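You operate a simulated robot arm through the tools that you are given. There is no shell and no other tool.

The job below is to be done with a simulated robot arm. You get a single attempt, and the scene is never put back.

Task
Check the green pan's mark under the lit lamp and clear the scuff.
Fine: buff it off if the mark is faint, sand it off if doubled; tool back, lamp off and swung to the wall. What is to be rubbed or washed off counts as gone when no trace of it is left.

It is judged by the outcome, as a careful person would: the job done as asked, and still so three seconds after it is handed in. It fails if anything else is knocked over, pushed out of place, dropped, spilled or broken.

Robot
A 6-joint arm with a two-finger gripper, fixed in place. Base frame: the origin is on the floor under the middle of its stand, x ahead of it, y to its left, z up; the work surface is at about z = 0.823. Readings come in m, degrees, newtons and seconds.
It reaches about 1.637 m from its shoulder. Its first joint turns from -166.0 to 166.0 degrees. Payload 3.43 kg.
Tool frame: the origin (TCP) lies between the finger pads and is the grasp point; the fingertips stand 0.02 m ahead of it; z points along the fingers, y is the line along which they close. The gripper opens to 0.19 m; its body begins 0.248 m behind the TCP.
Orientation is that of the tool frame in the base frame, as a unit quaternion [w, x, y, z]. With the fingers straight down and closing along the base's y, the tool's x points along the base's -x, its y along +y and its z along -z.

Tools
- The arm moves only by the tool jog_arm. Its argument "targets" is a list of rows, each a list of 3 entries, a list of its own where there are three numbers: the shift along the base's x, y, z in m, then the turn, a rotation vector about the base's x, y, z in degrees, then the finger opening in m, from 0 to 0.19. In form: [[[x, y, z], [ax, ay, az], fingers], ...]. A call has 1 to 20 rows; each row is the pose to reach, as a shift and turn from the pose commanded when the call began. A row lasts 0.2 s, in which the tool goes at most 0.05 m and 8.6 degrees; a call with a longer step from one row to the next is refused whole, and so is a gripper value outside its range. A pose out of reach is approached as far as the arm can. The call stops where the force on the tool passes 80 N (or 10 N more than at its start, if that is more) or the arm is blocked; 0.2 s more then pass. Each finger travels about 0.045 m/s and halts on what it meets, pressing with about 37 N; the grip force reading is that of the motor and also rises with nothing between the fingers. The clock runs only during rows and for 0.2 s after the last one: add rows that repeat a pose to give the fingers time. The reply holds the time, the measured pose of the TCP, the force on the tool along the base axes, the opening and the grip force, in the units named above and with some noise, with the torque about the TCP (base axes, N m) and any sound that the robot's microphone picked up, and new pictures: "pictures" is both (left out), scene, wrist or none.
- Cameras (640 x 400 px; columns grow to the right, rows downward): "scene" is fixed at [0.2355, 0.4935, 1.4622]; the picture's right is [-0.29, -0.96, 0.00], its down [-0.56, 0.17, -0.81] and it looks along [0.78, -0.24, -0.58] (base axes); focal length 214 px, centre (320, 200). "wrist" rides on the gripper at [0.07, -0.008, -0.288] in the tool frame; the picture's right is [0.12, 0.99, 0.00], its down [-0.96, 0.12, -0.25] and it looks along [-0.25, 0.03, 0.97] (tool axes); focal length 261 px, centre (320, 200). There is no depth. A picture from a camera that has moved, and an enlarged one, comes with that camera's place and axes in the base frame and with its lens. The place of the scene camera against the robot may be out by one fixed shift of up to 0.025 m in any direction.
- raise_lower(by): slides the trunk up (or, below 0, down) by that many m; the arm rides with it, the base frame stays. It gives what a move gives, with no picture.
- inspect(camera, box): a new picture of the part [left, top, right, bottom] of that camera's present view, enlarged. It takes no simulated time.
- sign_off(): hands the job in; it is judged then, once.

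Nothing tells you positions but the pictures and the camera data. Unless the task says otherwise, let go and move clear before handing in.

The tools are called after "Call:" by a JSON object that holds its "method" and its "body". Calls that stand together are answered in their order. jog_arm: Moves the arm, as the interface text tells. Its arguments: {"type":"object","properties":{"targets":{"type":"array","items":{"type":"array"}},"pictures":{"type":"string","enum":["both","scene","wrist","none"]}},"required":["targets"]} The other tools are called the same way: raise_lower (by) moves the trunk up or down; inspect (camera, box) takes an enlarged picture of a part of a camera's view; sign_off () hands the job in.

At the start:

```text
time_s: 0.0
tool_pos: [0.5359, 0.2426, 1.3501]
ee_rot: [0.001, -0.001, 1.0, 0.002]
contact_force: [-0.8, 0.7, -0.3]
torque: [0.01, 0.01, 0.0]
grip_width: 0.1899
finger_force: 0.0
trunk travel left (down, up): [-0.175, 0.065]
```

scene: 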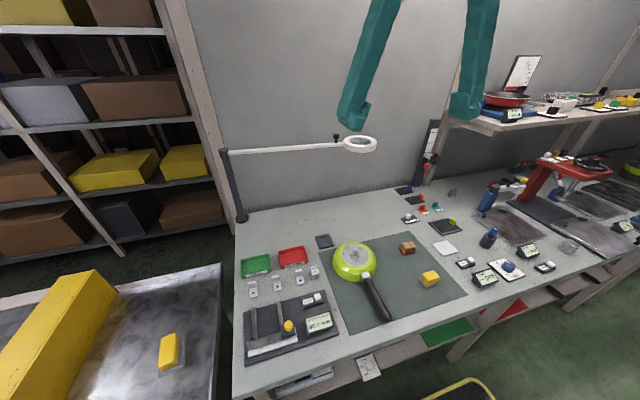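
wrist: 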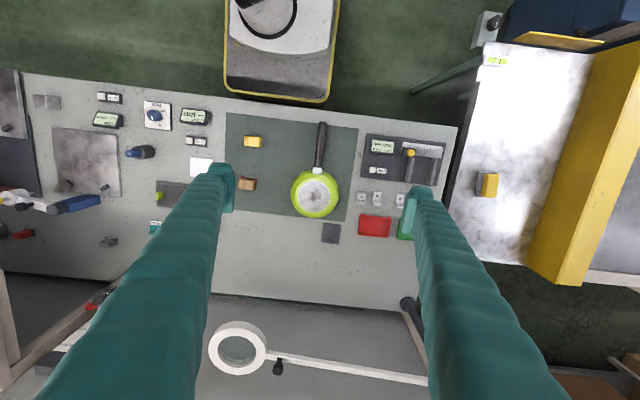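

I see a workbench with a green pan on a mat, a yellow block (buffing sponge?) and a brown block (sanding block?), and a ring lamp on a swing arm at the back. First I'll look closer at these parts.

Call:
{"method": "inspect", "body": {"camera": "scene", "box": [310, 220, 470, 320]}}

Call:
{"method": "inspect", "body": {"camera": "scene", "box": [210, 110, 400, 230]}}

Call:
{"method": "inspect", "body": {"camera": "scene", "box": [230, 230, 350, 360]}}

Call:
{"method": "inspect", "body": {"camera": "wrist", "box": [220, 100, 460, 250]}}

Call:
{"method": "inspect", "body": {"camera": "wrist", "box": [190, 290, 450, 400]}}

Call:
{"method": "inspect", "body": {"camera": "scene", "box": [390, 170, 560, 300]}}

```text
4.00 times, centred on (390, 270) of scene
camera zoom: at [0.2355, 0.4935, 1.4622], right [-0.29, -0.96, 0.0], down [-0.56, 0.17, -0.81], along [0.78, -0.24, -0.58], focal length 858 px, centre (40, -80)
```

zoom: 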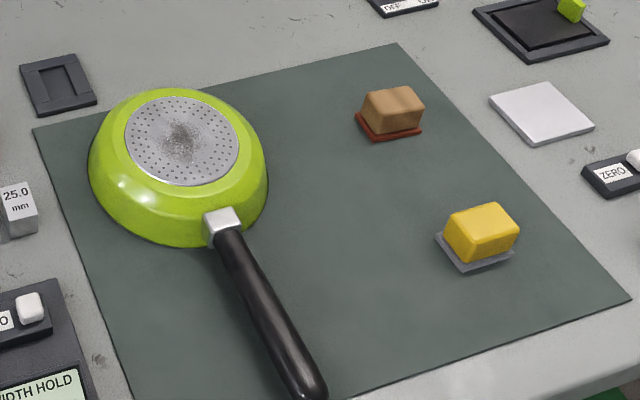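

```text
3.33 times, centred on (305, 170) of scene
camera zoom: at [0.2355, 0.4935, 1.4622], right [-0.29, -0.96, 0.0], down [-0.56, 0.17, -0.81], along [0.78, -0.24, -0.58], focal length 715 px, centre (370, 300)
```

zoom: 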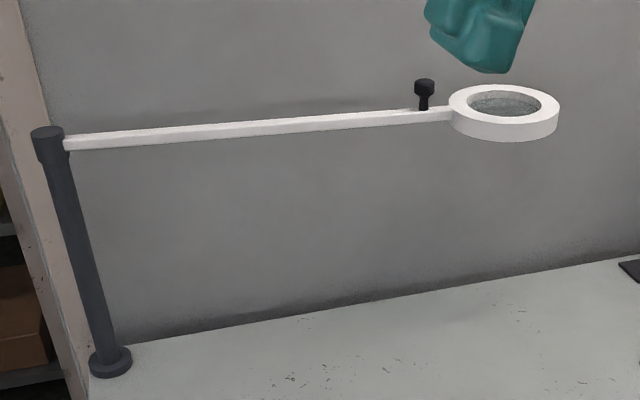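

```text
3.08 times, centred on (290, 295) of scene
camera zoom: at [0.2355, 0.4935, 1.4622], right [-0.29, -0.96, 0.0], down [-0.56, 0.17, -0.81], along [0.78, -0.24, -0.58], focal length 660 px, centre (412, -92)
```

zoom: 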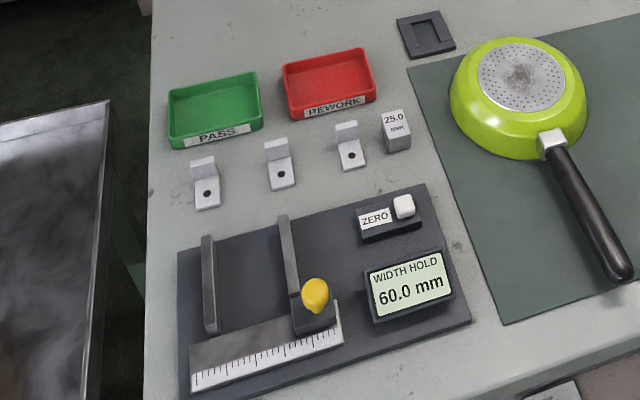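

```text
2.67 times, centred on (340, 175) of wrist
camera zoom: at [0.4663, 0.2342, 1.6373], right [-0.12, 0.99, 0.0], down [0.96, 0.12, 0.25], along [0.25, 0.03, -0.97], focal length 695 px, centre (267, 267)
```

zoom: 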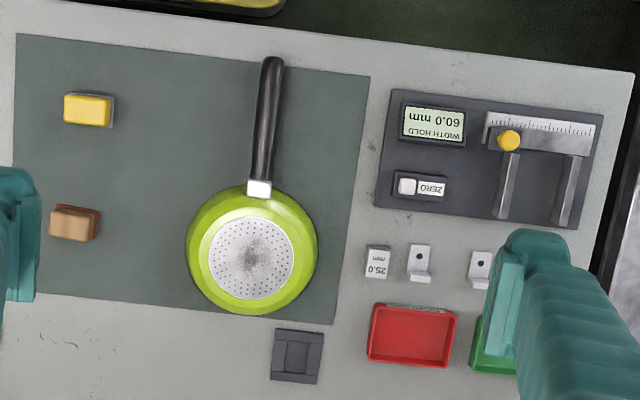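

```text
2.46 times, centred on (320, 345) of wrist
camera zoom: at [0.4663, 0.2342, 1.6373], right [-0.12, 0.99, 0.0], down [0.96, 0.12, 0.25], along [0.25, 0.03, -0.97], focal length 642 px, centre (320, -157)
```

zoom: 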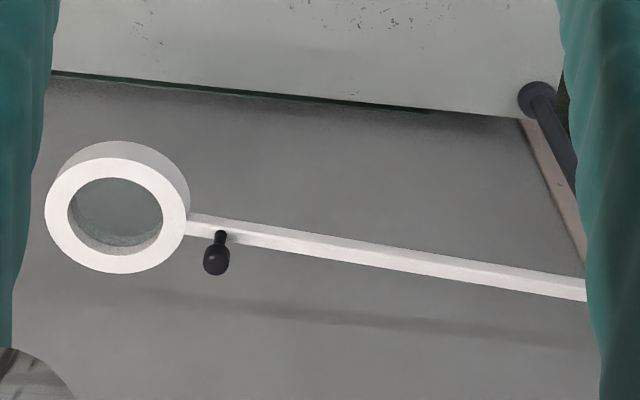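

```text
3.08 times, centred on (475, 235) of scene
camera zoom: at [0.2355, 0.4935, 1.4622], right [-0.29, -0.96, 0.0], down [-0.56, 0.17, -0.81], along [0.78, -0.24, -0.58], focal length 660 px, centre (-157, 92)
```

zoom: 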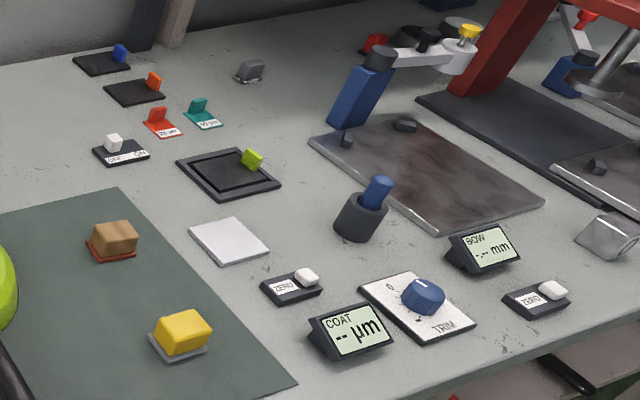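

The pan lies upside down, with a dark scuff in the middle of its grey bottom disc. I'll zoom in further on the switch, the two blocks and the lamp before I move.

Call:
{"method": "inspect", "body": {"camera": "scene", "box": [390, 205, 430, 230]}}

Call:
{"method": "inspect", "body": {"camera": "scene", "box": [392, 235, 448, 295]}}

Call:
{"method": "inspect", "body": {"camera": "scene", "box": [325, 125, 385, 163]}}

Call:
{"method": "inspect", "body": {"camera": "scene", "box": [325, 235, 385, 285]}}

Call:
{"method": "inspect", "body": {"camera": "wrist", "box": [230, 130, 270, 195]}}

Call:
{"method": "inspect", "body": {"camera": "scene", "box": [400, 110, 470, 220]}}

```text
16.00 times, centred on (410, 218) of scene
camera zoom: at [0.2355, 0.4935, 1.4622], right [-0.29, -0.96, 0.0], down [-0.56, 0.17, -0.81], along [0.78, -0.24, -0.58], focal length 3432 px, centre (-1120, -80)
```

zoom: 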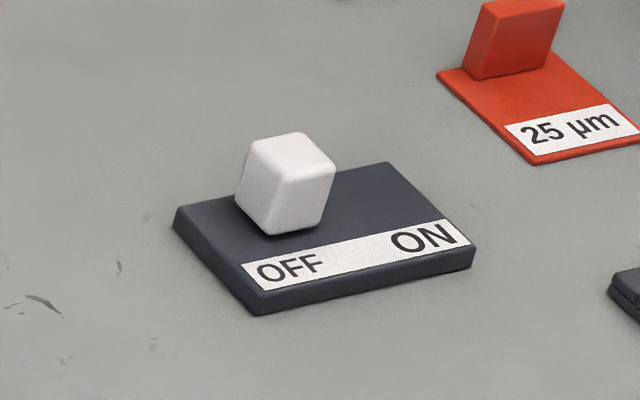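

```text
6.67 times, centred on (420, 265) of scene
camera zoom: at [0.2355, 0.4935, 1.4622], right [-0.29, -0.96, 0.0], down [-0.56, 0.17, -0.81], along [0.78, -0.24, -0.58], focal length 1430 px, centre (-347, -233)
```

zoom: 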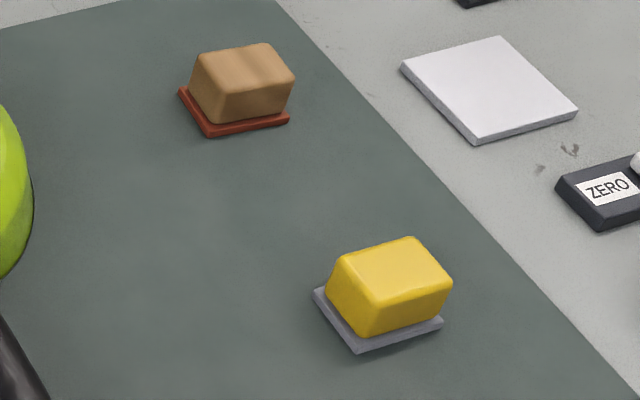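

```text
10.53 times, centred on (355, 144) of scene
camera zoom: at [0.2355, 0.4935, 1.4622], right [-0.29, -0.96, 0.0], down [-0.56, 0.17, -0.81], along [0.78, -0.24, -0.58], focal length 2258 px, centre (-48, 790)
```

zoom: 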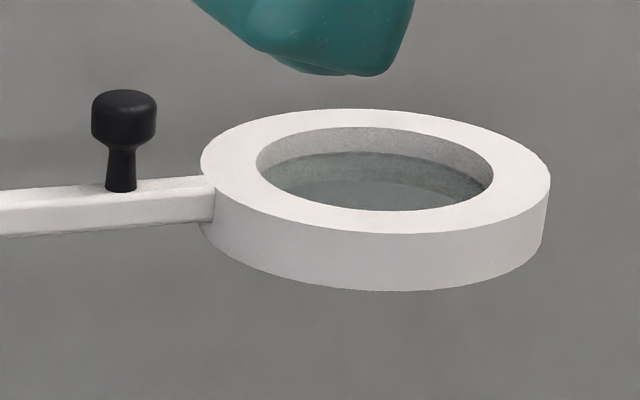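

```text
8.00 times, centred on (355, 260) of scene
camera zoom: at [0.2355, 0.4935, 1.4622], right [-0.29, -0.96, 0.0], down [-0.56, 0.17, -0.81], along [0.78, -0.24, -0.58], focal length 1716 px, centre (40, -280)
```

zoom: 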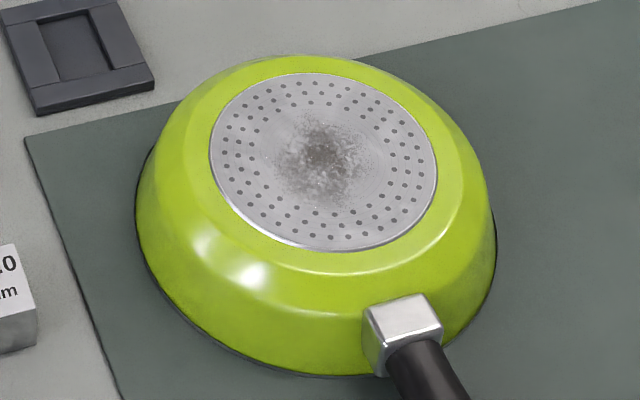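

```text
6.15 times, centred on (250, 162) of wrist
camera zoom: at [0.4663, 0.2342, 1.6373], right [-0.12, 0.99, 0.0], down [0.96, 0.12, 0.25], along [0.25, 0.03, -0.97], focal length 1604 px, centre (751, 431)
```

zoom: 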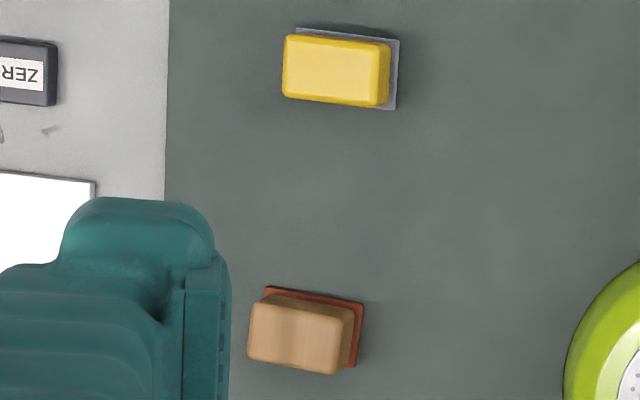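

```text
3.64 times, centred on (435, 165) of scene
camera zoom: at [0.2355, 0.4935, 1.4622], right [-0.29, -0.96, 0.0], down [-0.56, 0.17, -0.81], along [0.78, -0.24, -0.58], focal length 780 px, centre (-98, 327)
```

zoom: 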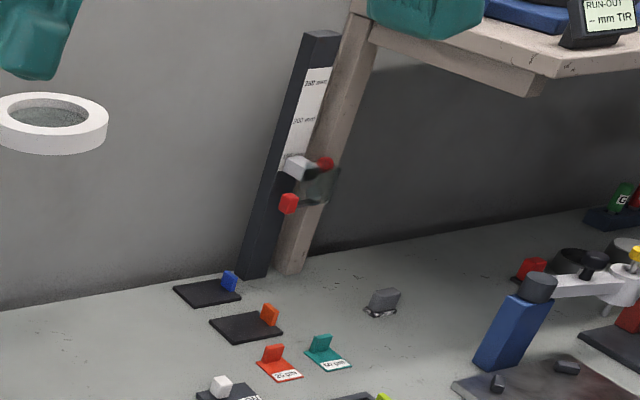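

The lamp is unlit and parked along the wall. A white slider on an OFF/ON base at about (0.82, -0.12) is probably its switch. I'll move over it for a closer look with the wrist camera.

Call:
{"method": "jog_arm", "body": {"targets": [[[0.025, -0.035, -0.02], [0, 0, 0], 0.19], [[0.05, -0.07, -0.03], [0, 0, 0], 0.19], [[0.075, -0.105, -0.045], [0, 0, 0], 0.19], [[0.1, -0.14, -0.06], [0, 0, 0], 0.19], [[0.12, -0.18, -0.08], [0, 0, 0], 0.19], [[0.14, -0.215, -0.1], [0, 0, 0], 0.19], [[0.16, -0.25, -0.12], [0, 0, 0], 0.19], [[0.18, -0.285, -0.14], [0, 0, 0], 0.19], [[0.2, -0.32, -0.16], [0, 0, 0], 0.19], [[0.224, -0.353, -0.18], [0, 0, 0], 0.19], [[0.224, -0.353, -0.2], [0, 0, 0], 0.19]]}}

```text
time_s: 2.4
tool_pos: [0.7605, -0.1105, 1.1488]
ee_rot: [0.001, 0.0, 1.0, 0.001]
contact_force: [0.2, -0.3, -0.9]
torque: [0.01, 0.04, 0.0]
grip_width: 0.19
finger_force: 0.0
trunk travel left (down, up): [-0.175, 0.065]
camera wrist: at [0.6907, -0.1193, 1.4358], right [-0.12, 0.99, 0.0], down [0.96, 0.11, 0.25], along [0.25, 0.03, -0.97], focal length 261 px, centre (320, 200)
```

scene: 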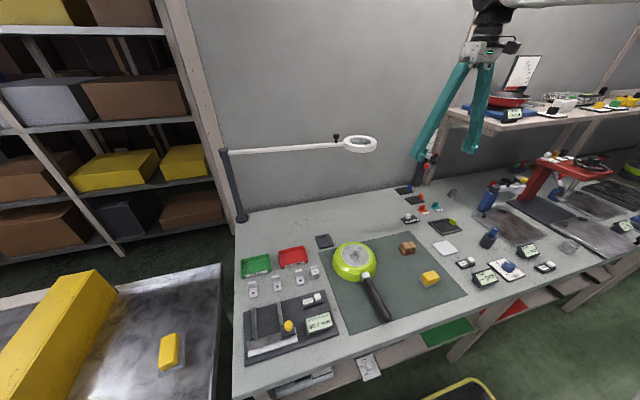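
wrist: 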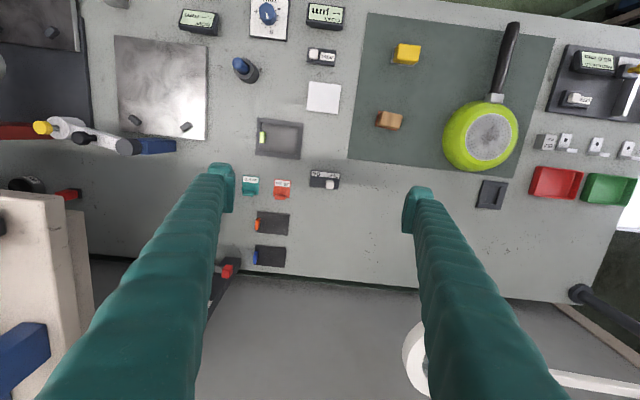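

I can see the switch at about (325,180) in the wrist view. I'll zoom in on it, the blocks and the pan.

Call:
{"method": "inspect", "body": {"camera": "wrist", "box": [295, 160, 355, 200]}}

Call:
{"method": "inspect", "body": {"camera": "wrist", "box": [360, 30, 440, 140]}}

Call:
{"method": "inspect", "body": {"camera": "wrist", "box": [430, 80, 530, 180]}}

Call:
{"method": "inspect", "body": {"camera": "wrist", "box": [230, 110, 350, 280]}}

```text
10.00 times, centred on (325, 180) of wrist
camera zoom: at [0.6907, -0.1193, 1.4358], right [-0.12, 0.99, 0.0], down [0.96, 0.11, 0.25], along [0.25, 0.03, -0.97], focal length 2606 px, centre (270, 400)
```

zoom: 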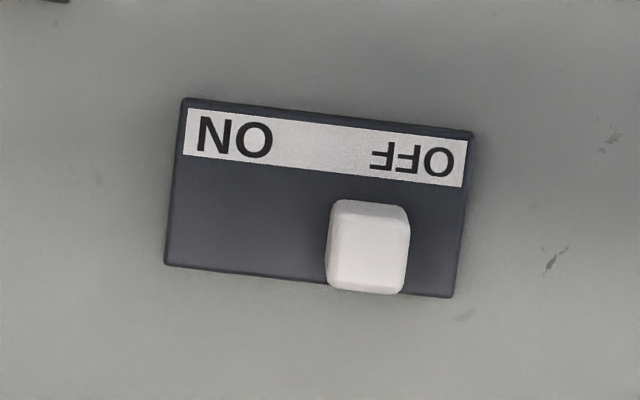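

```text
3.64 times, centred on (400, 85) of wrist
camera zoom: at [0.6907, -0.1193, 1.4358], right [-0.12, 0.99, 0.0], down [0.96, 0.11, 0.25], along [0.25, 0.03, -0.97], focal length 948 px, centre (29, 618)
```

zoom: 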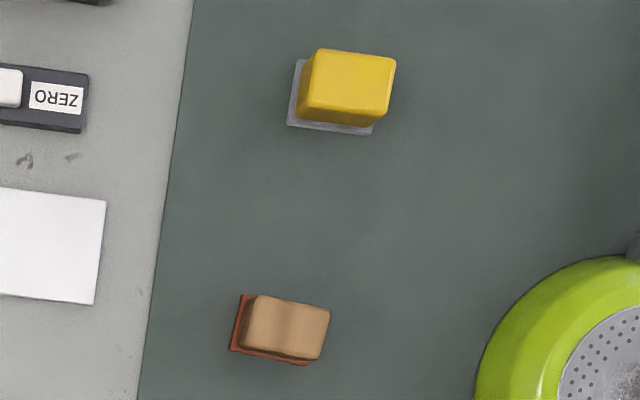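

```text
4.00 times, centred on (480, 130) of wrist
camera zoom: at [0.6907, -0.1193, 1.4358], right [-0.12, 0.99, 0.0], down [0.96, 0.11, 0.25], along [0.25, 0.03, -0.97], focal length 1043 px, centre (-320, 480)
```

zoom: 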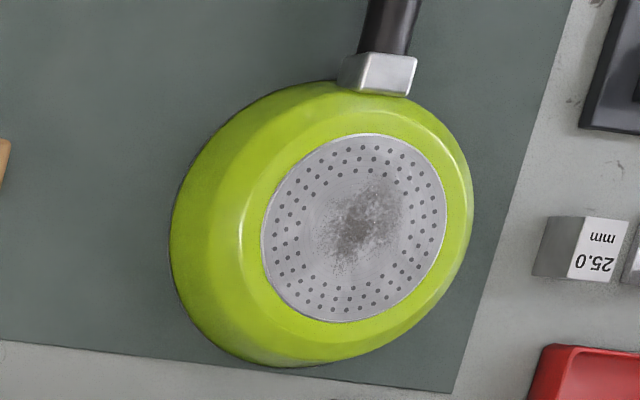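

```text
2.35 times, centred on (290, 195) of wrist
camera zoom: at [0.6907, -0.1193, 1.4358], right [-0.12, 0.99, 0.0], down [0.96, 0.11, 0.25], along [0.25, 0.03, -0.97], focal length 613 px, centre (391, 212)
```

zoom: 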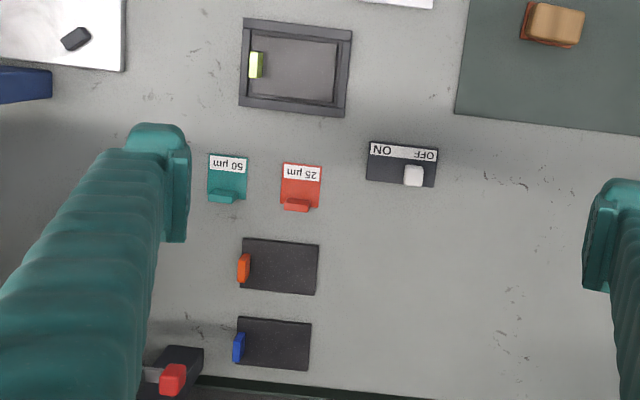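

The pan's bottom disc triangulates to about (0.656, 0.239, 0.864), and the switch's slider to about (0.80, -0.083) on the OFF side, which is +y. I'll narrow the fingers and come down above the slider to check alignment.

Call:
{"method": "jog_arm", "body": {"targets": [[[0.01, 0.007, -0.03], [0, 0, 0], 0.16], [[0.02, 0.014, -0.06], [0, 0, 0], 0.14], [[0.03, 0.02, -0.09], [0, 0, 0], 0.12], [[0.04, 0.027, -0.12], [0, 0, 0], 0.1], [[0.04, 0.027, -0.15], [0, 0, 0], 0.08], [[0.04, 0.027, -0.18], [0, 0, 0], 0.06], [[0.04, 0.027, -0.2], [0, 0, 0], 0.05], [[0.04, 0.027, -0.22], [0, 0, 0], 0.044], [[0.04, 0.027, -0.23], [0, 0, 0], 0.044], [[0.04, 0.027, -0.23], [0, 0, 0], 0.044]]}}

```text
time_s: 4.6
tool_pos: [0.8028, -0.083, 0.9199]
ee_rot: [0.001, 0.0, 1.0, 0.0]
contact_force: [0.0, -0.4, -0.5]
torque: [-0.01, -0.06, 0.01]
grip_width: 0.0443
finger_force: 0.2
trunk travel left (down, up): [-0.175, 0.065]
camera wrist: at [0.7312, -0.0914, 1.207], right [-0.12, 0.99, 0.0], down [0.96, 0.12, 0.25], along [0.25, 0.03, -0.97], focal length 261 px, centre (320, 200)
```

scene: 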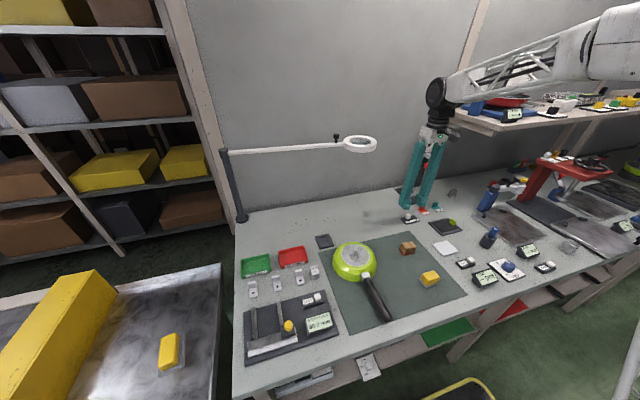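
wrist: 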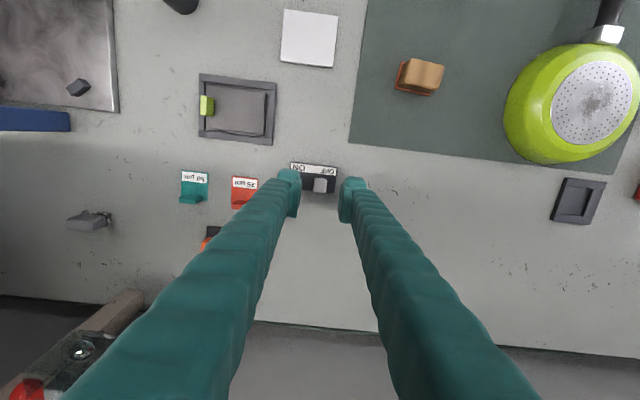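

The fingers straddle the slider. I'll zoom in on the alignment before lowering.

Call:
{"method": "inspect", "body": {"camera": "wrist", "box": [270, 150, 370, 220]}}

Call:
{"method": "inspect", "body": {"camera": "scene", "box": [385, 150, 455, 230]}}

```text
5.71 times, centred on (320, 185) of wrist
camera zoom: at [0.7312, -0.0914, 1.207], right [-0.12, 0.99, 0.0], down [0.96, 0.12, 0.25], along [0.25, 0.03, -0.97], focal length 1489 px, centre (320, 286)
```

zoom: 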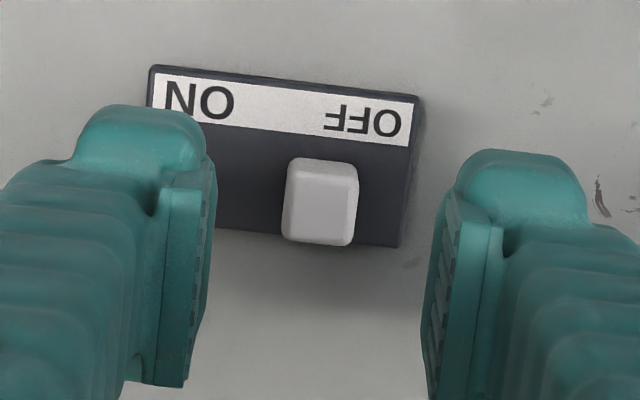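

```text
5.00 times, centred on (420, 190) of scene
camera zoom: at [0.2355, 0.4935, 1.4622], right [-0.29, -0.96, 0.0], down [-0.56, 0.17, -0.81], along [0.78, -0.24, -0.58], focal length 1072 px, centre (-180, 250)
```

zoom: 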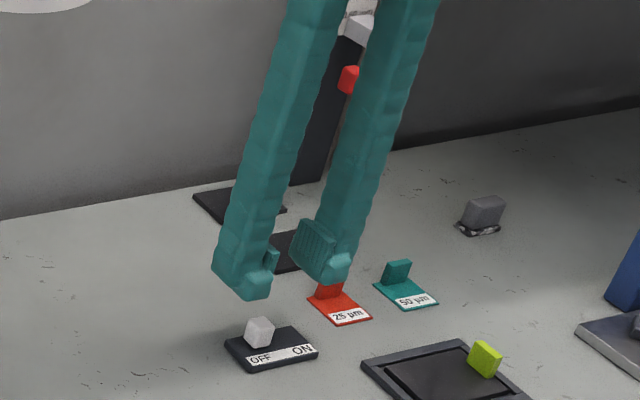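

The slider is centred between the fingers at (0.800, -0.083). I'll narrow to 0.028, go down to z 0.860, and push it toward ON in small steps.

Call:
{"method": "jog_arm", "body": {"targets": [[[0, 0, -0.01], [0, 0, 0], 0.028], [[0, 0, -0.025], [0, 0, 0], 0.028], [[0, 0, -0.045], [0, 0, 0], 0.028], [[0, 0, -0.06], [0, 0, 0], 0.028], [[0, 0, -0.06], [0, 0, 0], 0.028], [[0, -0.006, -0.06], [0, 0, 0], 0.028], [[0, -0.012, -0.06], [0, 0, 0], 0.028], [[0, -0.018, -0.06], [0, 0, 0], 0.028], [[0, -0.024, -0.06], [0, 0, 0], 0.028], [[0, -0.028, -0.06], [0, 0, 0], 0.028], [[0, -0.028, -0.06], [0, 0, 0], 0.028]]}}

```text
time_s: 7.0
tool_pos: [0.8014, -0.1124, 0.8607]
ee_rot: [0.001, 0.0, 1.0, 0.001]
contact_force: [0.3, 0.5, -0.1]
torque: [0.01, -0.03, 0.04]
grip_width: 0.0282
finger_force: 0.3
trunk travel left (down, up): [-0.175, 0.065]
camera wrist: at [0.7306, -0.1203, 1.1473], right [-0.12, 0.99, 0.0], down [0.96, 0.11, 0.25], along [0.25, 0.03, -0.97], focal length 261 px, centre (320, 200)
```

scene: 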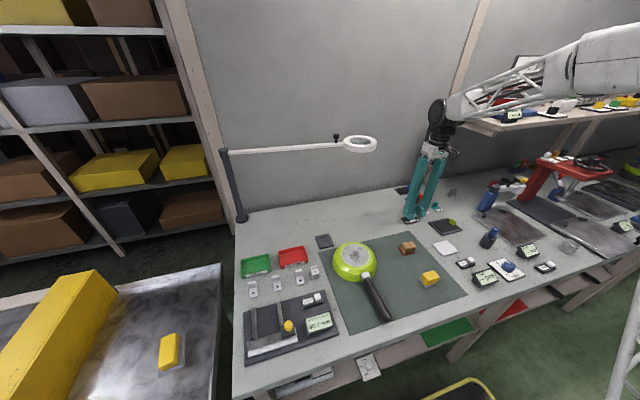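
wrist: 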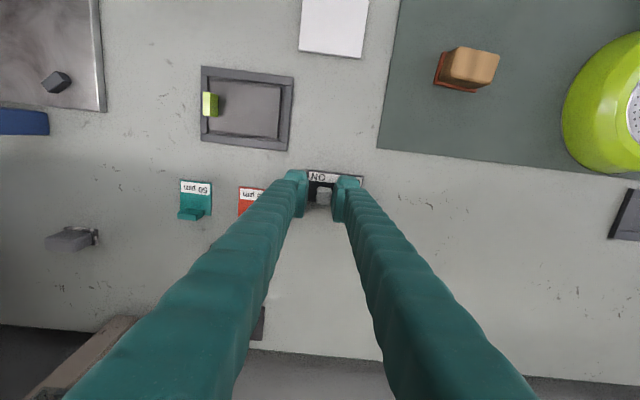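

Call:
{"method": "inspect", "body": {"camera": "wrist", "box": [280, 160, 370, 220]}}

Call:
{"method": "inspect", "body": {"camera": "scene", "box": [325, 125, 385, 163]}}

Call:
{"method": "inspect", "body": {"camera": "scene", "box": [390, 195, 440, 230]}}

```text
6.67 times, centred on (325, 190) of wrist
camera zoom: at [0.7306, -0.1203, 1.1473], right [-0.12, 0.99, 0.0], down [0.96, 0.11, 0.25], along [0.25, 0.03, -0.97], focal length 1738 px, centre (287, 267)
```

zoom: 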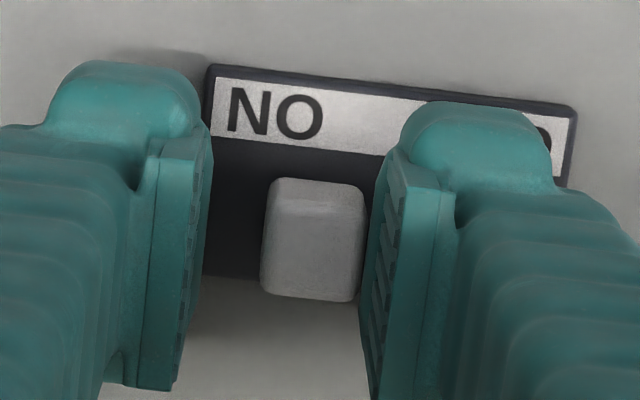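

```text
10.53 times, centred on (355, 144) of scene
camera zoom: at [0.2355, 0.4935, 1.4622], right [-0.29, -0.96, 0.0], down [-0.56, 0.17, -0.81], along [0.78, -0.24, -0.58], focal length 2258 px, centre (-48, 790)
```

zoom: 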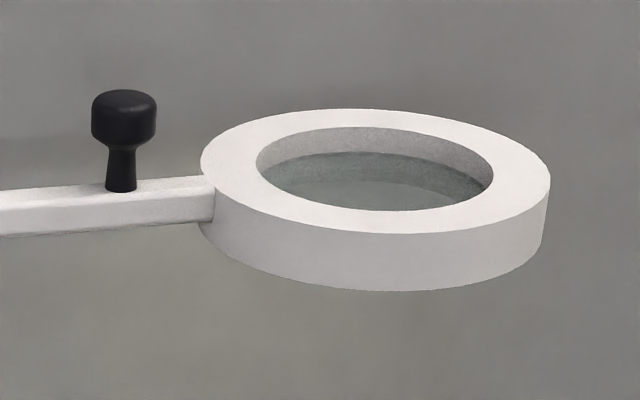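

```text
11.43 times, centred on (415, 212) of scene
camera zoom: at [0.2355, 0.4935, 1.4622], right [-0.29, -0.96, 0.0], down [-0.56, 0.17, -0.81], along [0.78, -0.24, -0.58], focal length 2451 px, centre (-766, 57)
```

zoom: 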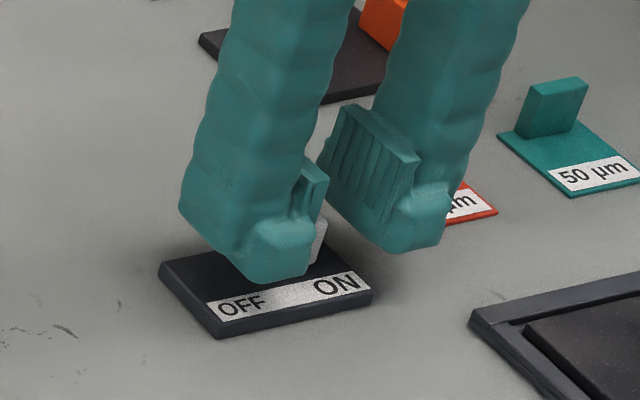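

The slider has moved about 24 mm to the ON side, but I can't clearly see the lamp lit. I'll nudge it a few millimetres more to make sure it seats, then look at the lamp.

Call:
{"method": "jog_arm", "body": {"targets": [[[0, -0.002, 0], [0, 0, 0], 0.028], [[0, -0.004, 0], [0, 0, 0], 0.028], [[0, -0.004, 0], [0, 0, 0], 0.028]]}}

```text
time_s: 7.8
tool_pos: [0.8016, -0.1149, 0.8596]
ee_rot: [0.002, 0.0, 1.0, 0.001]
contact_force: [-1.3, 6.6, 1.3]
torque: [0.06, 0.01, 0.02]
grip_width: 0.0319
finger_force: 2.6
trunk travel left (down, up): [-0.175, 0.065]
camera wrist: at [0.7306, -0.1231, 1.1474], right [-0.12, 0.99, 0.0], down [0.96, 0.12, 0.25], along [0.25, 0.03, -0.97], focal length 261 px, centre (320, 200)
```

scene: 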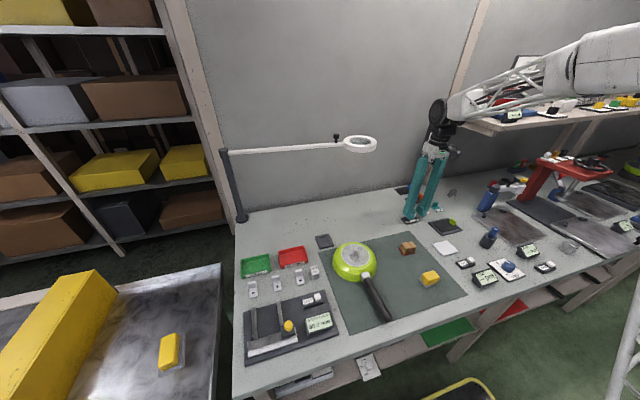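
wrist: 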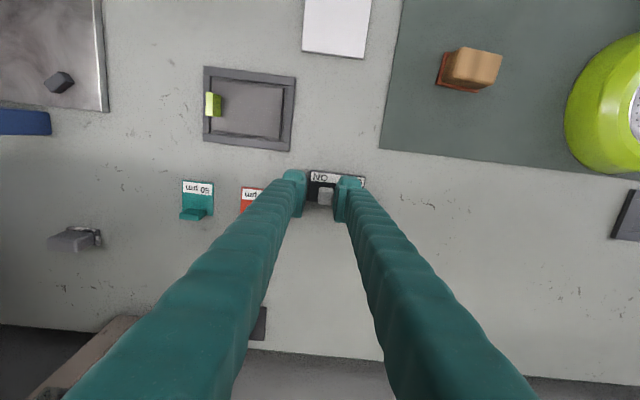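

The slider is now at its stop, since I felt a light reaction force. I'll raise clear and check whether the lamp lit.

Call:
{"method": "jog_arm", "body": {"targets": [[[0, 0.003, 0], [0, 0, 0], 0.034], [[0, 0.003, 0.03], [0, 0, 0], 0.034], [[0, 0.003, 0.07], [0, 0, 0], 0.034], [[0, 0.003, 0.11], [0, 0, 0], 0.05], [[0, 0.003, 0.15], [0, 0, 0], 0.07], [[0, 0.003, 0.2], [0, 0, 0], 0.07], [[0, 0.003, 0.25], [0, 0, 0], 0.07], [[0, 0.003, 0.3], [0, 0, 0], 0.07], [[0, 0.003, 0.3], [0, 0, 0], 0.07]]}}

Call:
{"method": "inspect", "body": {"camera": "scene", "box": [310, 120, 400, 220]}}

Call:
{"method": "inspect", "body": {"camera": "scene", "box": [390, 205, 430, 230]}}

Call:
{"method": "inspect", "body": {"camera": "wrist", "box": [290, 150, 350, 200]}}

```text
time_s: 9.8
tool_pos: [0.8016, -0.1132, 1.16]
ee_rot: [0.0, 0.0, 1.0, 0.001]
contact_force: [-0.3, -0.2, -0.6]
torque: [-0.01, -0.01, -0.03]
grip_width: 0.0699
finger_force: 0.0
trunk travel left (down, up): [-0.175, 0.065]
camera wrist: at [0.7309, -0.1208, 1.4473], right [-0.12, 0.99, 0.0], down [0.96, 0.12, 0.25], along [0.25, 0.03, -0.97], focal length 261 px, centre (320, 200)
```

scene: 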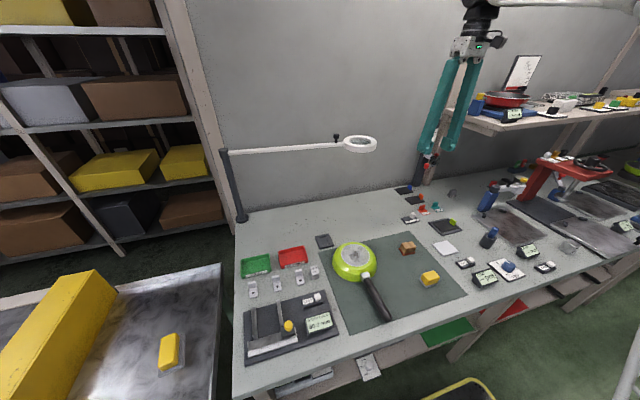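
wrist: 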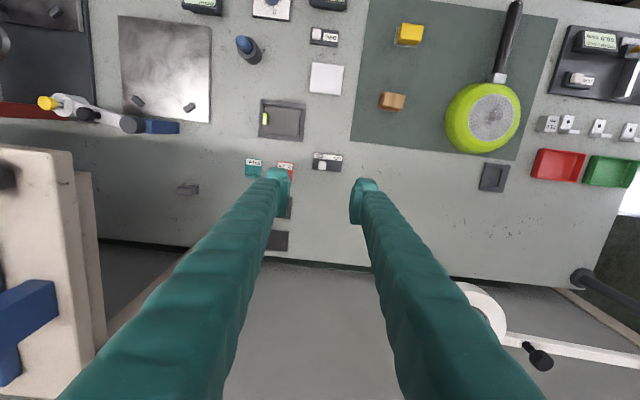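

```text
4.00 times, centred on (355, 170) of scene
camera zoom: at [0.2355, 0.4935, 1.4622], right [-0.29, -0.96, 0.0], down [-0.56, 0.17, -0.81], along [0.78, -0.24, -0.58], focal length 858 px, centre (180, 320)
```

zoom: 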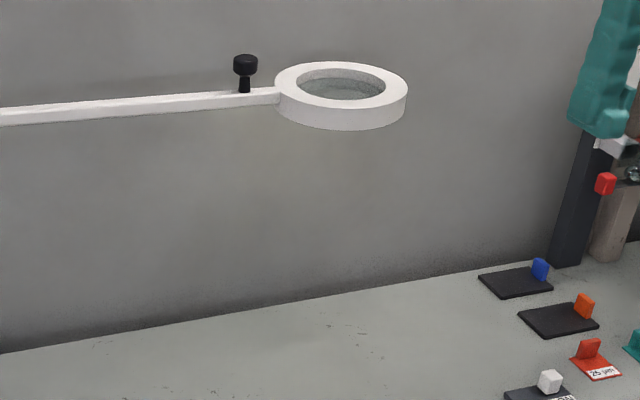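

```text
16.00 times, centred on (410, 218) of scene
camera zoom: at [0.2355, 0.4935, 1.4622], right [-0.29, -0.96, 0.0], down [-0.56, 0.17, -0.81], along [0.78, -0.24, -0.58], focal length 3432 px, centre (-1120, -80)
```

zoom: 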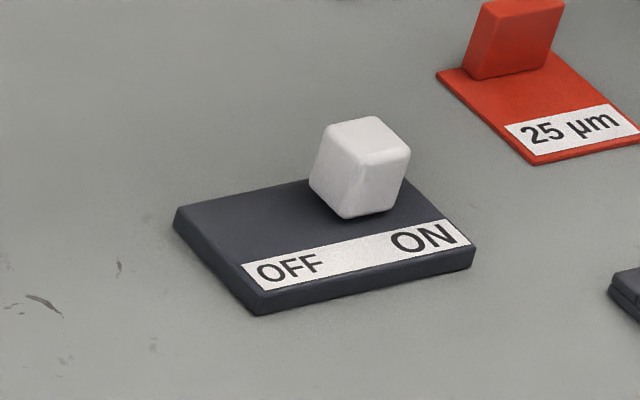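

```text
8.00 times, centred on (320, 175) of wrist
camera zoom: at [0.7309, -0.1208, 1.4473], right [-0.12, 0.99, 0.0], down [0.96, 0.12, 0.25], along [0.25, 0.03, -0.97], focal length 2085 px, centre (320, 400)
```

zoom: 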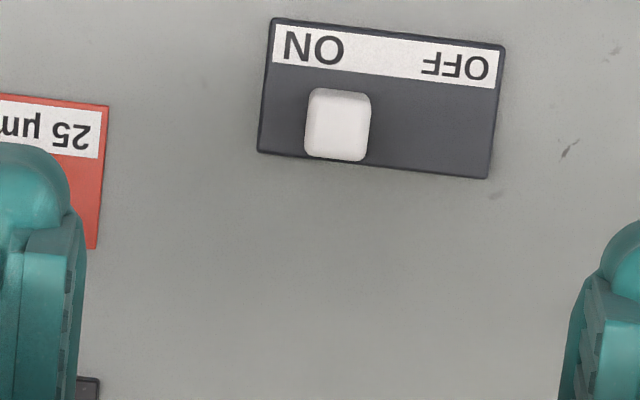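

The slider is on ON, its base hasn't moved, and the wall under the lamp looks brighter. I place the lamp's handle knob at about (0.983, 0.202, 1.168) and its post at about (1.012, 0.61), so swinging it about 39° brings the lens over the pan. I'll move above the knob with the gripper turned 46°.

Call:
{"method": "jog_arm", "body": {"targets": [[[0, 0, 0.04], [0, 0, 0], 0.06], [[0, 0, 0.08], [0, 0, 0], 0.06], [[0, 0.01, 0.11], [0, 0, 4], 0.06], [[0.02, 0.035, 0.13], [0, 0, 9], 0.06], [[0.04, 0.07, 0.14], [0, 0, 14], 0.06], [[0.06, 0.105, 0.14], [0, 0, 19], 0.06], [[0.08, 0.14, 0.14], [0, 0, 24], 0.06], [[0.1, 0.175, 0.14], [0, 0, 29], 0.06], [[0.12, 0.21, 0.14], [0, 0, 34], 0.06], [[0.14, 0.245, 0.14], [0, 0, 39], 0.06], [[0.16, 0.28, 0.14], [0, 0, 43], 0.06], [[0.183, 0.314, 0.14], [0, 0, 46], 0.06], [[0.183, 0.314, 0.14], [0, 0, 46], 0.06]]}}

```text
time_s: 12.6
tool_pos: [0.9088, 0.182, 1.2226]
ee_rot: [0.008, -0.391, 0.921, 0.0]
contact_force: [0.2, -0.2, 0.7]
torque: [0.02, -0.11, 0.0]
grip_width: 0.06
finger_force: 0.1
out of reach, approached as far as the arm can: row 4, 5, 6, 7, 8, 9, 10, 11, 12, 13
trunk travel left (down, up): [-0.175, 0.065]
camera wrist: at [0.862, 0.1237, 1.5093], right [-0.8, 0.6, -0.01], down [0.58, 0.77, 0.26], along [0.16, 0.2, -0.97], focal length 261 px, centre (320, 200)
```

scene: 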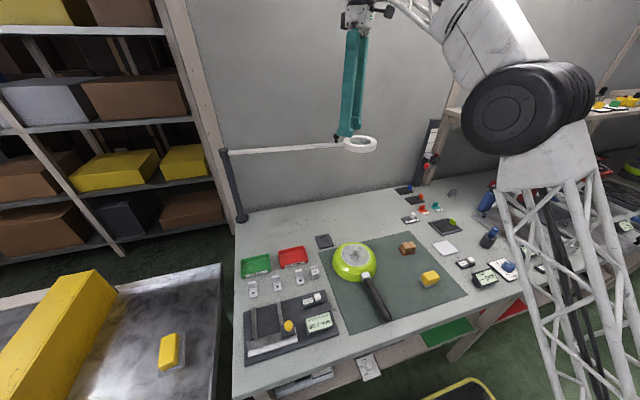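
wrist: 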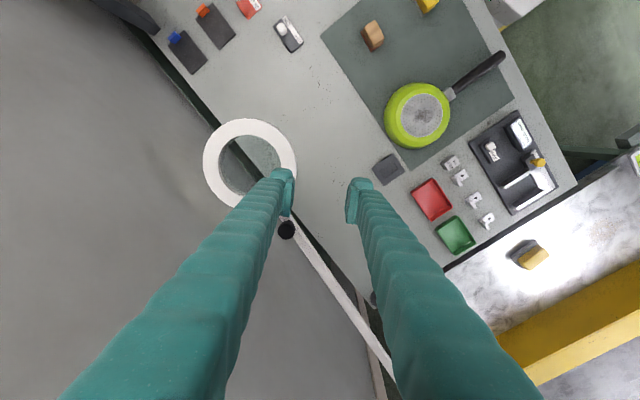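

That pose was out of reach with the fingers straight down. I'll send a null step to see which pose counts as commanded, then use a tilted approach.

Call:
{"method": "jog_arm", "body": {"targets": [[[0, 0, 0], [0, 0, 0], 0.06]], "pictures": "none"}}

```text
time_s: 13.0
tool_pos: [0.9083, 0.1823, 1.2229]
ee_rot: [0.008, -0.391, 0.92, 0.0]
contact_force: [0.4, 0.1, -0.4]
torque: [-0.03, -0.02, -0.02]
grip_width: 0.0603
finger_force: 0.1
trunk travel left (down, up): [-0.175, 0.065]
```

The commanded pose is simply where the arm ended up. I'll tilt the tool 30° about its closing axis to gain reach, then move over the knob, staying above it.

Call:
{"method": "jog_arm", "body": {"targets": [[[0, 0, 0.01], [5.2, -5.4, 0], 0.06], [[0, 0, 0.02], [10.4, -10.8, 0], 0.06], [[0, 0, 0.03], [15.6, -16.2, 0], 0.06], [[0, 0, 0.03], [20.8, -21.6, 0], 0.06], [[0.02, 0.005, 0.03], [20.8, -21.6, 0], 0.06], [[0.04, 0.01, 0.03], [20.8, -21.6, 0], 0.06], [[0.06, 0.016, 0.03], [20.8, -21.6, 0], 0.06], [[0.0745, 0.02, 0.03], [20.8, -21.6, 0], 0.06], [[0.0745, 0.02, 0.03], [20.8, -21.6, 0], 0.06]]}}

```text
time_s: 15.0
tool_pos: [0.983, 0.201, 1.2489]
ee_rot: [0.242, -0.377, 0.889, 0.094]
contact_force: [0.6, -0.6, 0.4]
torque: [0.02, 0.04, 0.01]
grip_width: 0.06
finger_force: 0.2
trunk travel left (down, up): [-0.175, 0.065]
camera wrist: at [0.8443, 0.052, 1.4629], right [-0.78, 0.62, -0.08], down [0.4, 0.6, 0.69], along [0.47, 0.51, -0.72], focal length 261 px, centre (320, 200)
```

scene: 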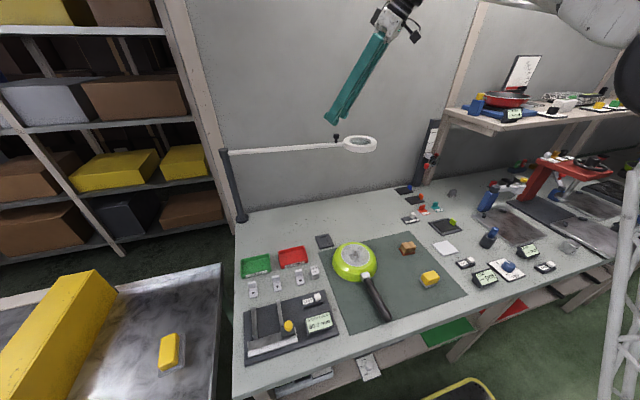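
wrist: 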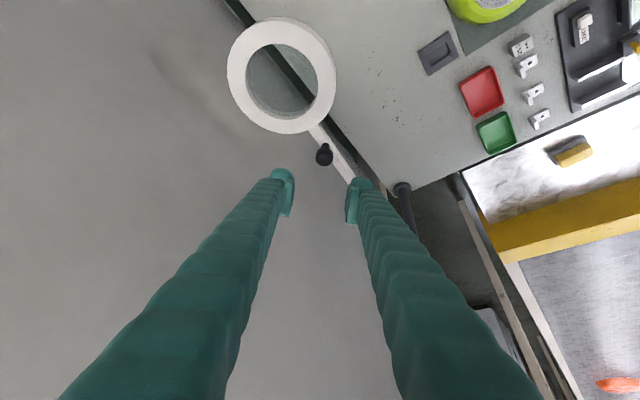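

The knob sits between the fingers at about (0.982, 0.20). I'll lower onto it and narrow to a loose straddle.

Call:
{"method": "jog_arm", "body": {"targets": [[[0, 0, -0.02], [0, 0, 0], 0.06], [[0, 0, -0.04], [0, 0, 0], 0.06], [[0, 0, -0.06], [0, 0, 0], 0.06], [[0, 0, -0.077], [0, 0, 0], 0.06], [[0, 0, -0.077], [0, 0, 0], 0.05], [[0, 0, -0.077], [0, 0, 0], 0.04], [[0, 0, -0.077], [0, 0, 0], 0.034], [[0, 0, -0.077], [0, 0, 0], 0.034]]}}

Call:
{"method": "inspect", "body": {"camera": "wrist", "box": [270, 150, 370, 230]}}

Call:
{"method": "inspect", "body": {"camera": "scene", "box": [300, 90, 400, 170]}}

```text
time_s: 16.8
tool_pos: [0.9831, 0.2025, 1.1734]
ee_rot: [0.243, -0.377, 0.889, 0.094]
contact_force: [-0.3, 0.0, -0.4]
torque: [0.01, 0.03, 0.03]
grip_width: 0.034
finger_force: 0.2
trunk travel left (down, up): [-0.175, 0.065]
camera wrist: at [0.8443, 0.0526, 1.3861], right [-0.78, 0.62, -0.08], down [0.4, 0.6, 0.69], along [0.47, 0.51, -0.72], focal length 261 px, centre (320, 200)
```

scene: 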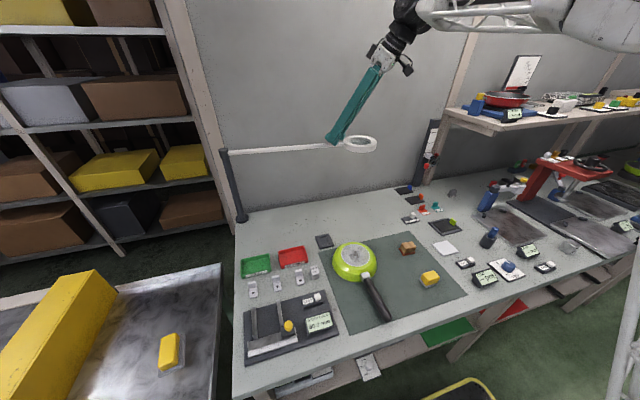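
wrist: 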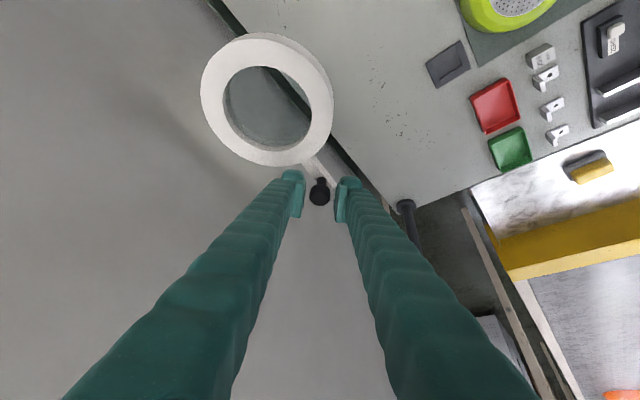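

```text
5.00 times, centred on (320, 190) of wrist
camera zoom: at [0.8443, 0.0526, 1.3861], right [-0.78, 0.62, -0.08], down [0.4, 0.6, 0.69], along [0.47, 0.51, -0.72], focal length 1303 px, centre (320, 250)
```

zoom: 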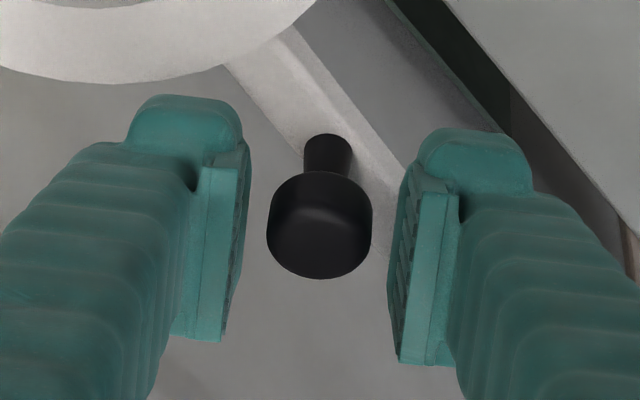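

```text
5.00 times, centred on (350, 130) of scene
camera zoom: at [0.2355, 0.4935, 1.4622], right [-0.29, -0.96, 0.0], down [-0.56, 0.17, -0.81], along [0.78, -0.24, -0.58], focal length 1072 px, centre (170, 550)
```

zoom: 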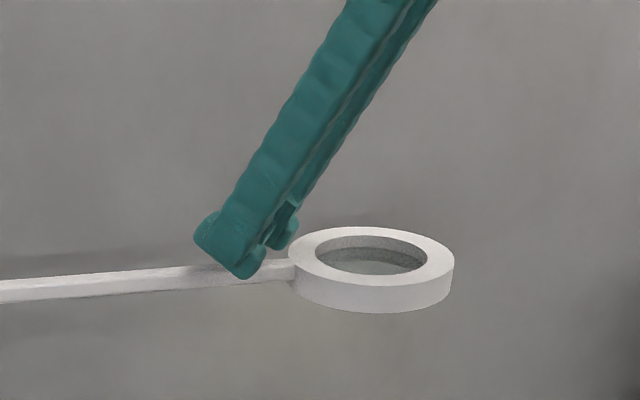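

The knob is nicely straddled. I'll swing the lamp out along its arc in small steps, doing the first 18° and then checking.

Call:
{"method": "jog_arm", "body": {"targets": [[[-0.0107, 0.001, 0], [0, 0, 0], 0.034], [[-0.0214, 0.0024, 0], [0, 0, 0], 0.034], [[-0.032, 0.004, 0], [0, 0, 0], 0.034], [[-0.0426, 0.0059, 0], [0, 0, 0], 0.034], [[-0.0531, 0.0081, 0], [0, 0, 0], 0.034], [[-0.0636, 0.0105, 0], [0, 0, 0], 0.034], [[-0.074, 0.0132, 0], [0, 0, 0], 0.034], [[-0.0844, 0.0162, 0], [0, 0, 0], 0.034], [[-0.0947, 0.0195, 0], [0, 0, 0], 0.034], [[-0.1048, 0.023, 0], [0, 0, 0], 0.034], [[-0.1149, 0.0268, 0], [0, 0, 0], 0.034], [[-0.1248, 0.0309, 0], [0, 0, 0], 0.034]]}}

Call:
{"method": "inspect", "body": {"camera": "wrist", "box": [270, 150, 370, 230]}}

```text
time_s: 19.4
tool_pos: [0.8577, 0.2337, 1.1733]
ee_rot: [0.242, -0.377, 0.889, 0.092]
contact_force: [0.5, 0.3, -0.5]
torque: [0.05, 0.0, 0.05]
grip_width: 0.0341
finger_force: 0.1
trunk travel left (down, up): [-0.175, 0.065]
camera wrist: at [0.7194, 0.0836, 1.3861], right [-0.78, 0.62, -0.08], down [0.4, 0.6, 0.69], along [0.47, 0.51, -0.72], focal length 261 px, centre (320, 200)
```

scene: 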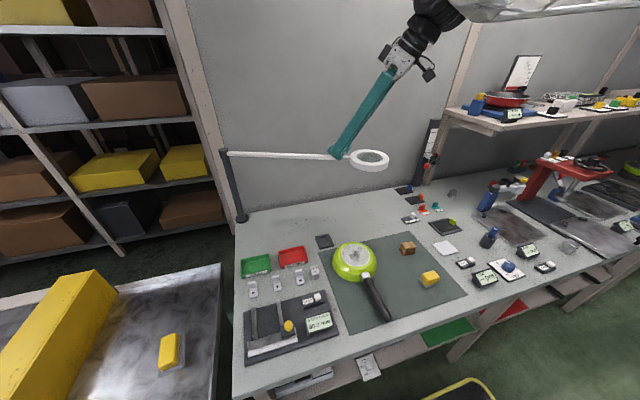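
wrist: 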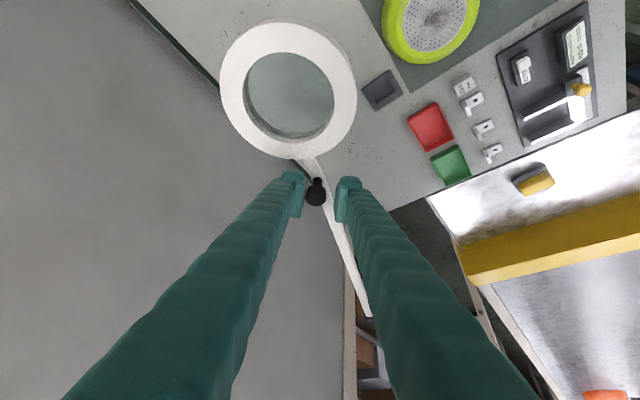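

```text
5.00 times, centred on (320, 190) of wrist
camera zoom: at [0.7194, 0.0836, 1.3861], right [-0.78, 0.62, -0.08], down [0.4, 0.6, 0.69], along [0.47, 0.51, -0.72], focal length 1303 px, centre (320, 250)
```

zoom: 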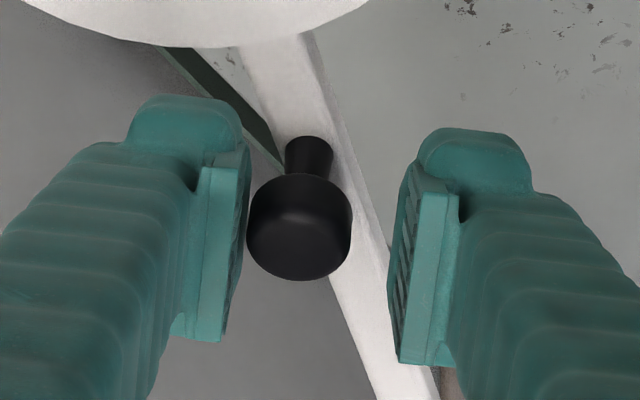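

The knob is tracking along the arc perfectly. I'll continue the swing until the lens is over the pan.

Call:
{"method": "jog_arm", "body": {"targets": [[[-0.0098, 0.0043, 0], [0, 0, 0], 0.034], [[-0.0196, 0.0088, 0], [0, 0, 0], 0.034], [[-0.0292, 0.0137, 0], [0, 0, 0], 0.034], [[-0.0387, 0.0187, 0], [0, 0, 0], 0.034], [[-0.0481, 0.0241, 0], [0, 0, 0], 0.034], [[-0.0573, 0.0296, 0], [0, 0, 0], 0.034], [[-0.0663, 0.0355, 0], [0, 0, 0], 0.034], [[-0.0752, 0.0415, 0], [0, 0, 0], 0.034], [[-0.084, 0.0478, 0], [0, 0, 0], 0.034], [[-0.0926, 0.0543, 0], [0, 0, 0], 0.034], [[-0.101, 0.061, 0], [0, 0, 0], 0.034], [[-0.1092, 0.0679, 0], [0, 0, 0], 0.034], [[-0.1172, 0.0751, 0], [0, 0, 0], 0.034], [[-0.1251, 0.0824, 0], [0, 0, 0], 0.034]]}}

Call:
{"method": "inspect", "body": {"camera": "wrist", "box": [220, 20, 380, 220]}}

Call:
{"method": "inspect", "body": {"camera": "scene", "box": [325, 235, 385, 285]}}

```text
time_s: 22.4
tool_pos: [0.733, 0.3147, 1.1728]
ee_rot: [0.244, -0.376, 0.889, 0.094]
contact_force: [0.3, 0.7, 0.5]
torque: [0.04, -0.02, 0.0]
grip_width: 0.034
finger_force: 0.1
trunk travel left (down, up): [-0.175, 0.065]
camera wrist: at [0.5941, 0.1653, 1.3861], right [-0.78, 0.62, -0.08], down [0.4, 0.6, 0.69], along [0.48, 0.51, -0.72], focal length 261 px, centre (320, 200)
```

scene: 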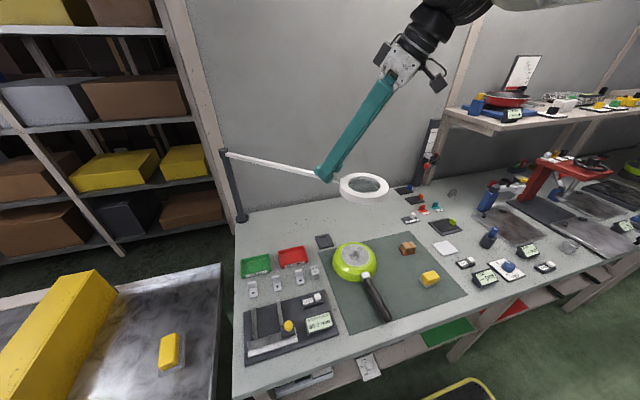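
wrist: 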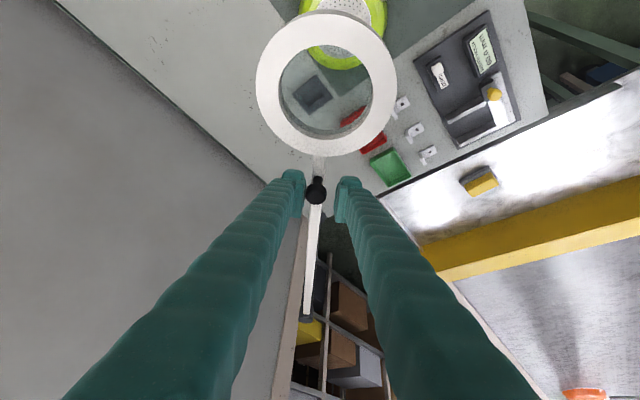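

```text
2.00 times, centred on (300, 120) of wrist
camera zoom: at [0.5941, 0.1653, 1.3861], right [-0.78, 0.62, -0.08], down [0.4, 0.6, 0.69], along [0.48, 0.51, -0.72], focal length 521 px, centre (360, 360)
```

zoom: 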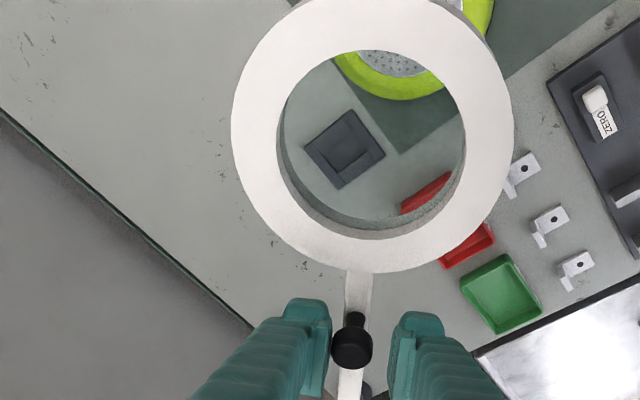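

```text
8.00 times, centred on (355, 260) of scene
camera zoom: at [0.2355, 0.4935, 1.4622], right [-0.29, -0.96, 0.0], down [-0.56, 0.17, -0.81], along [0.78, -0.24, -0.58], focal length 1716 px, centre (40, -280)
```

zoom: 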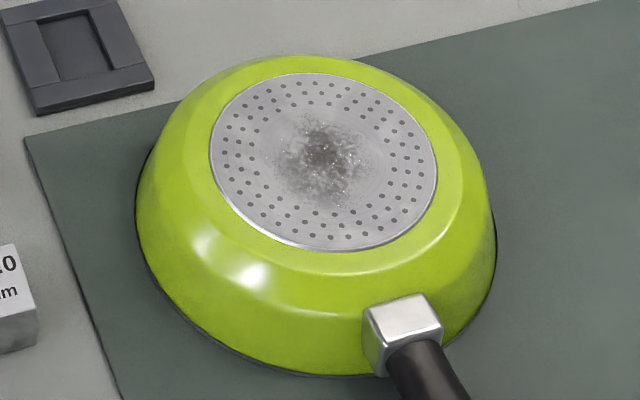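

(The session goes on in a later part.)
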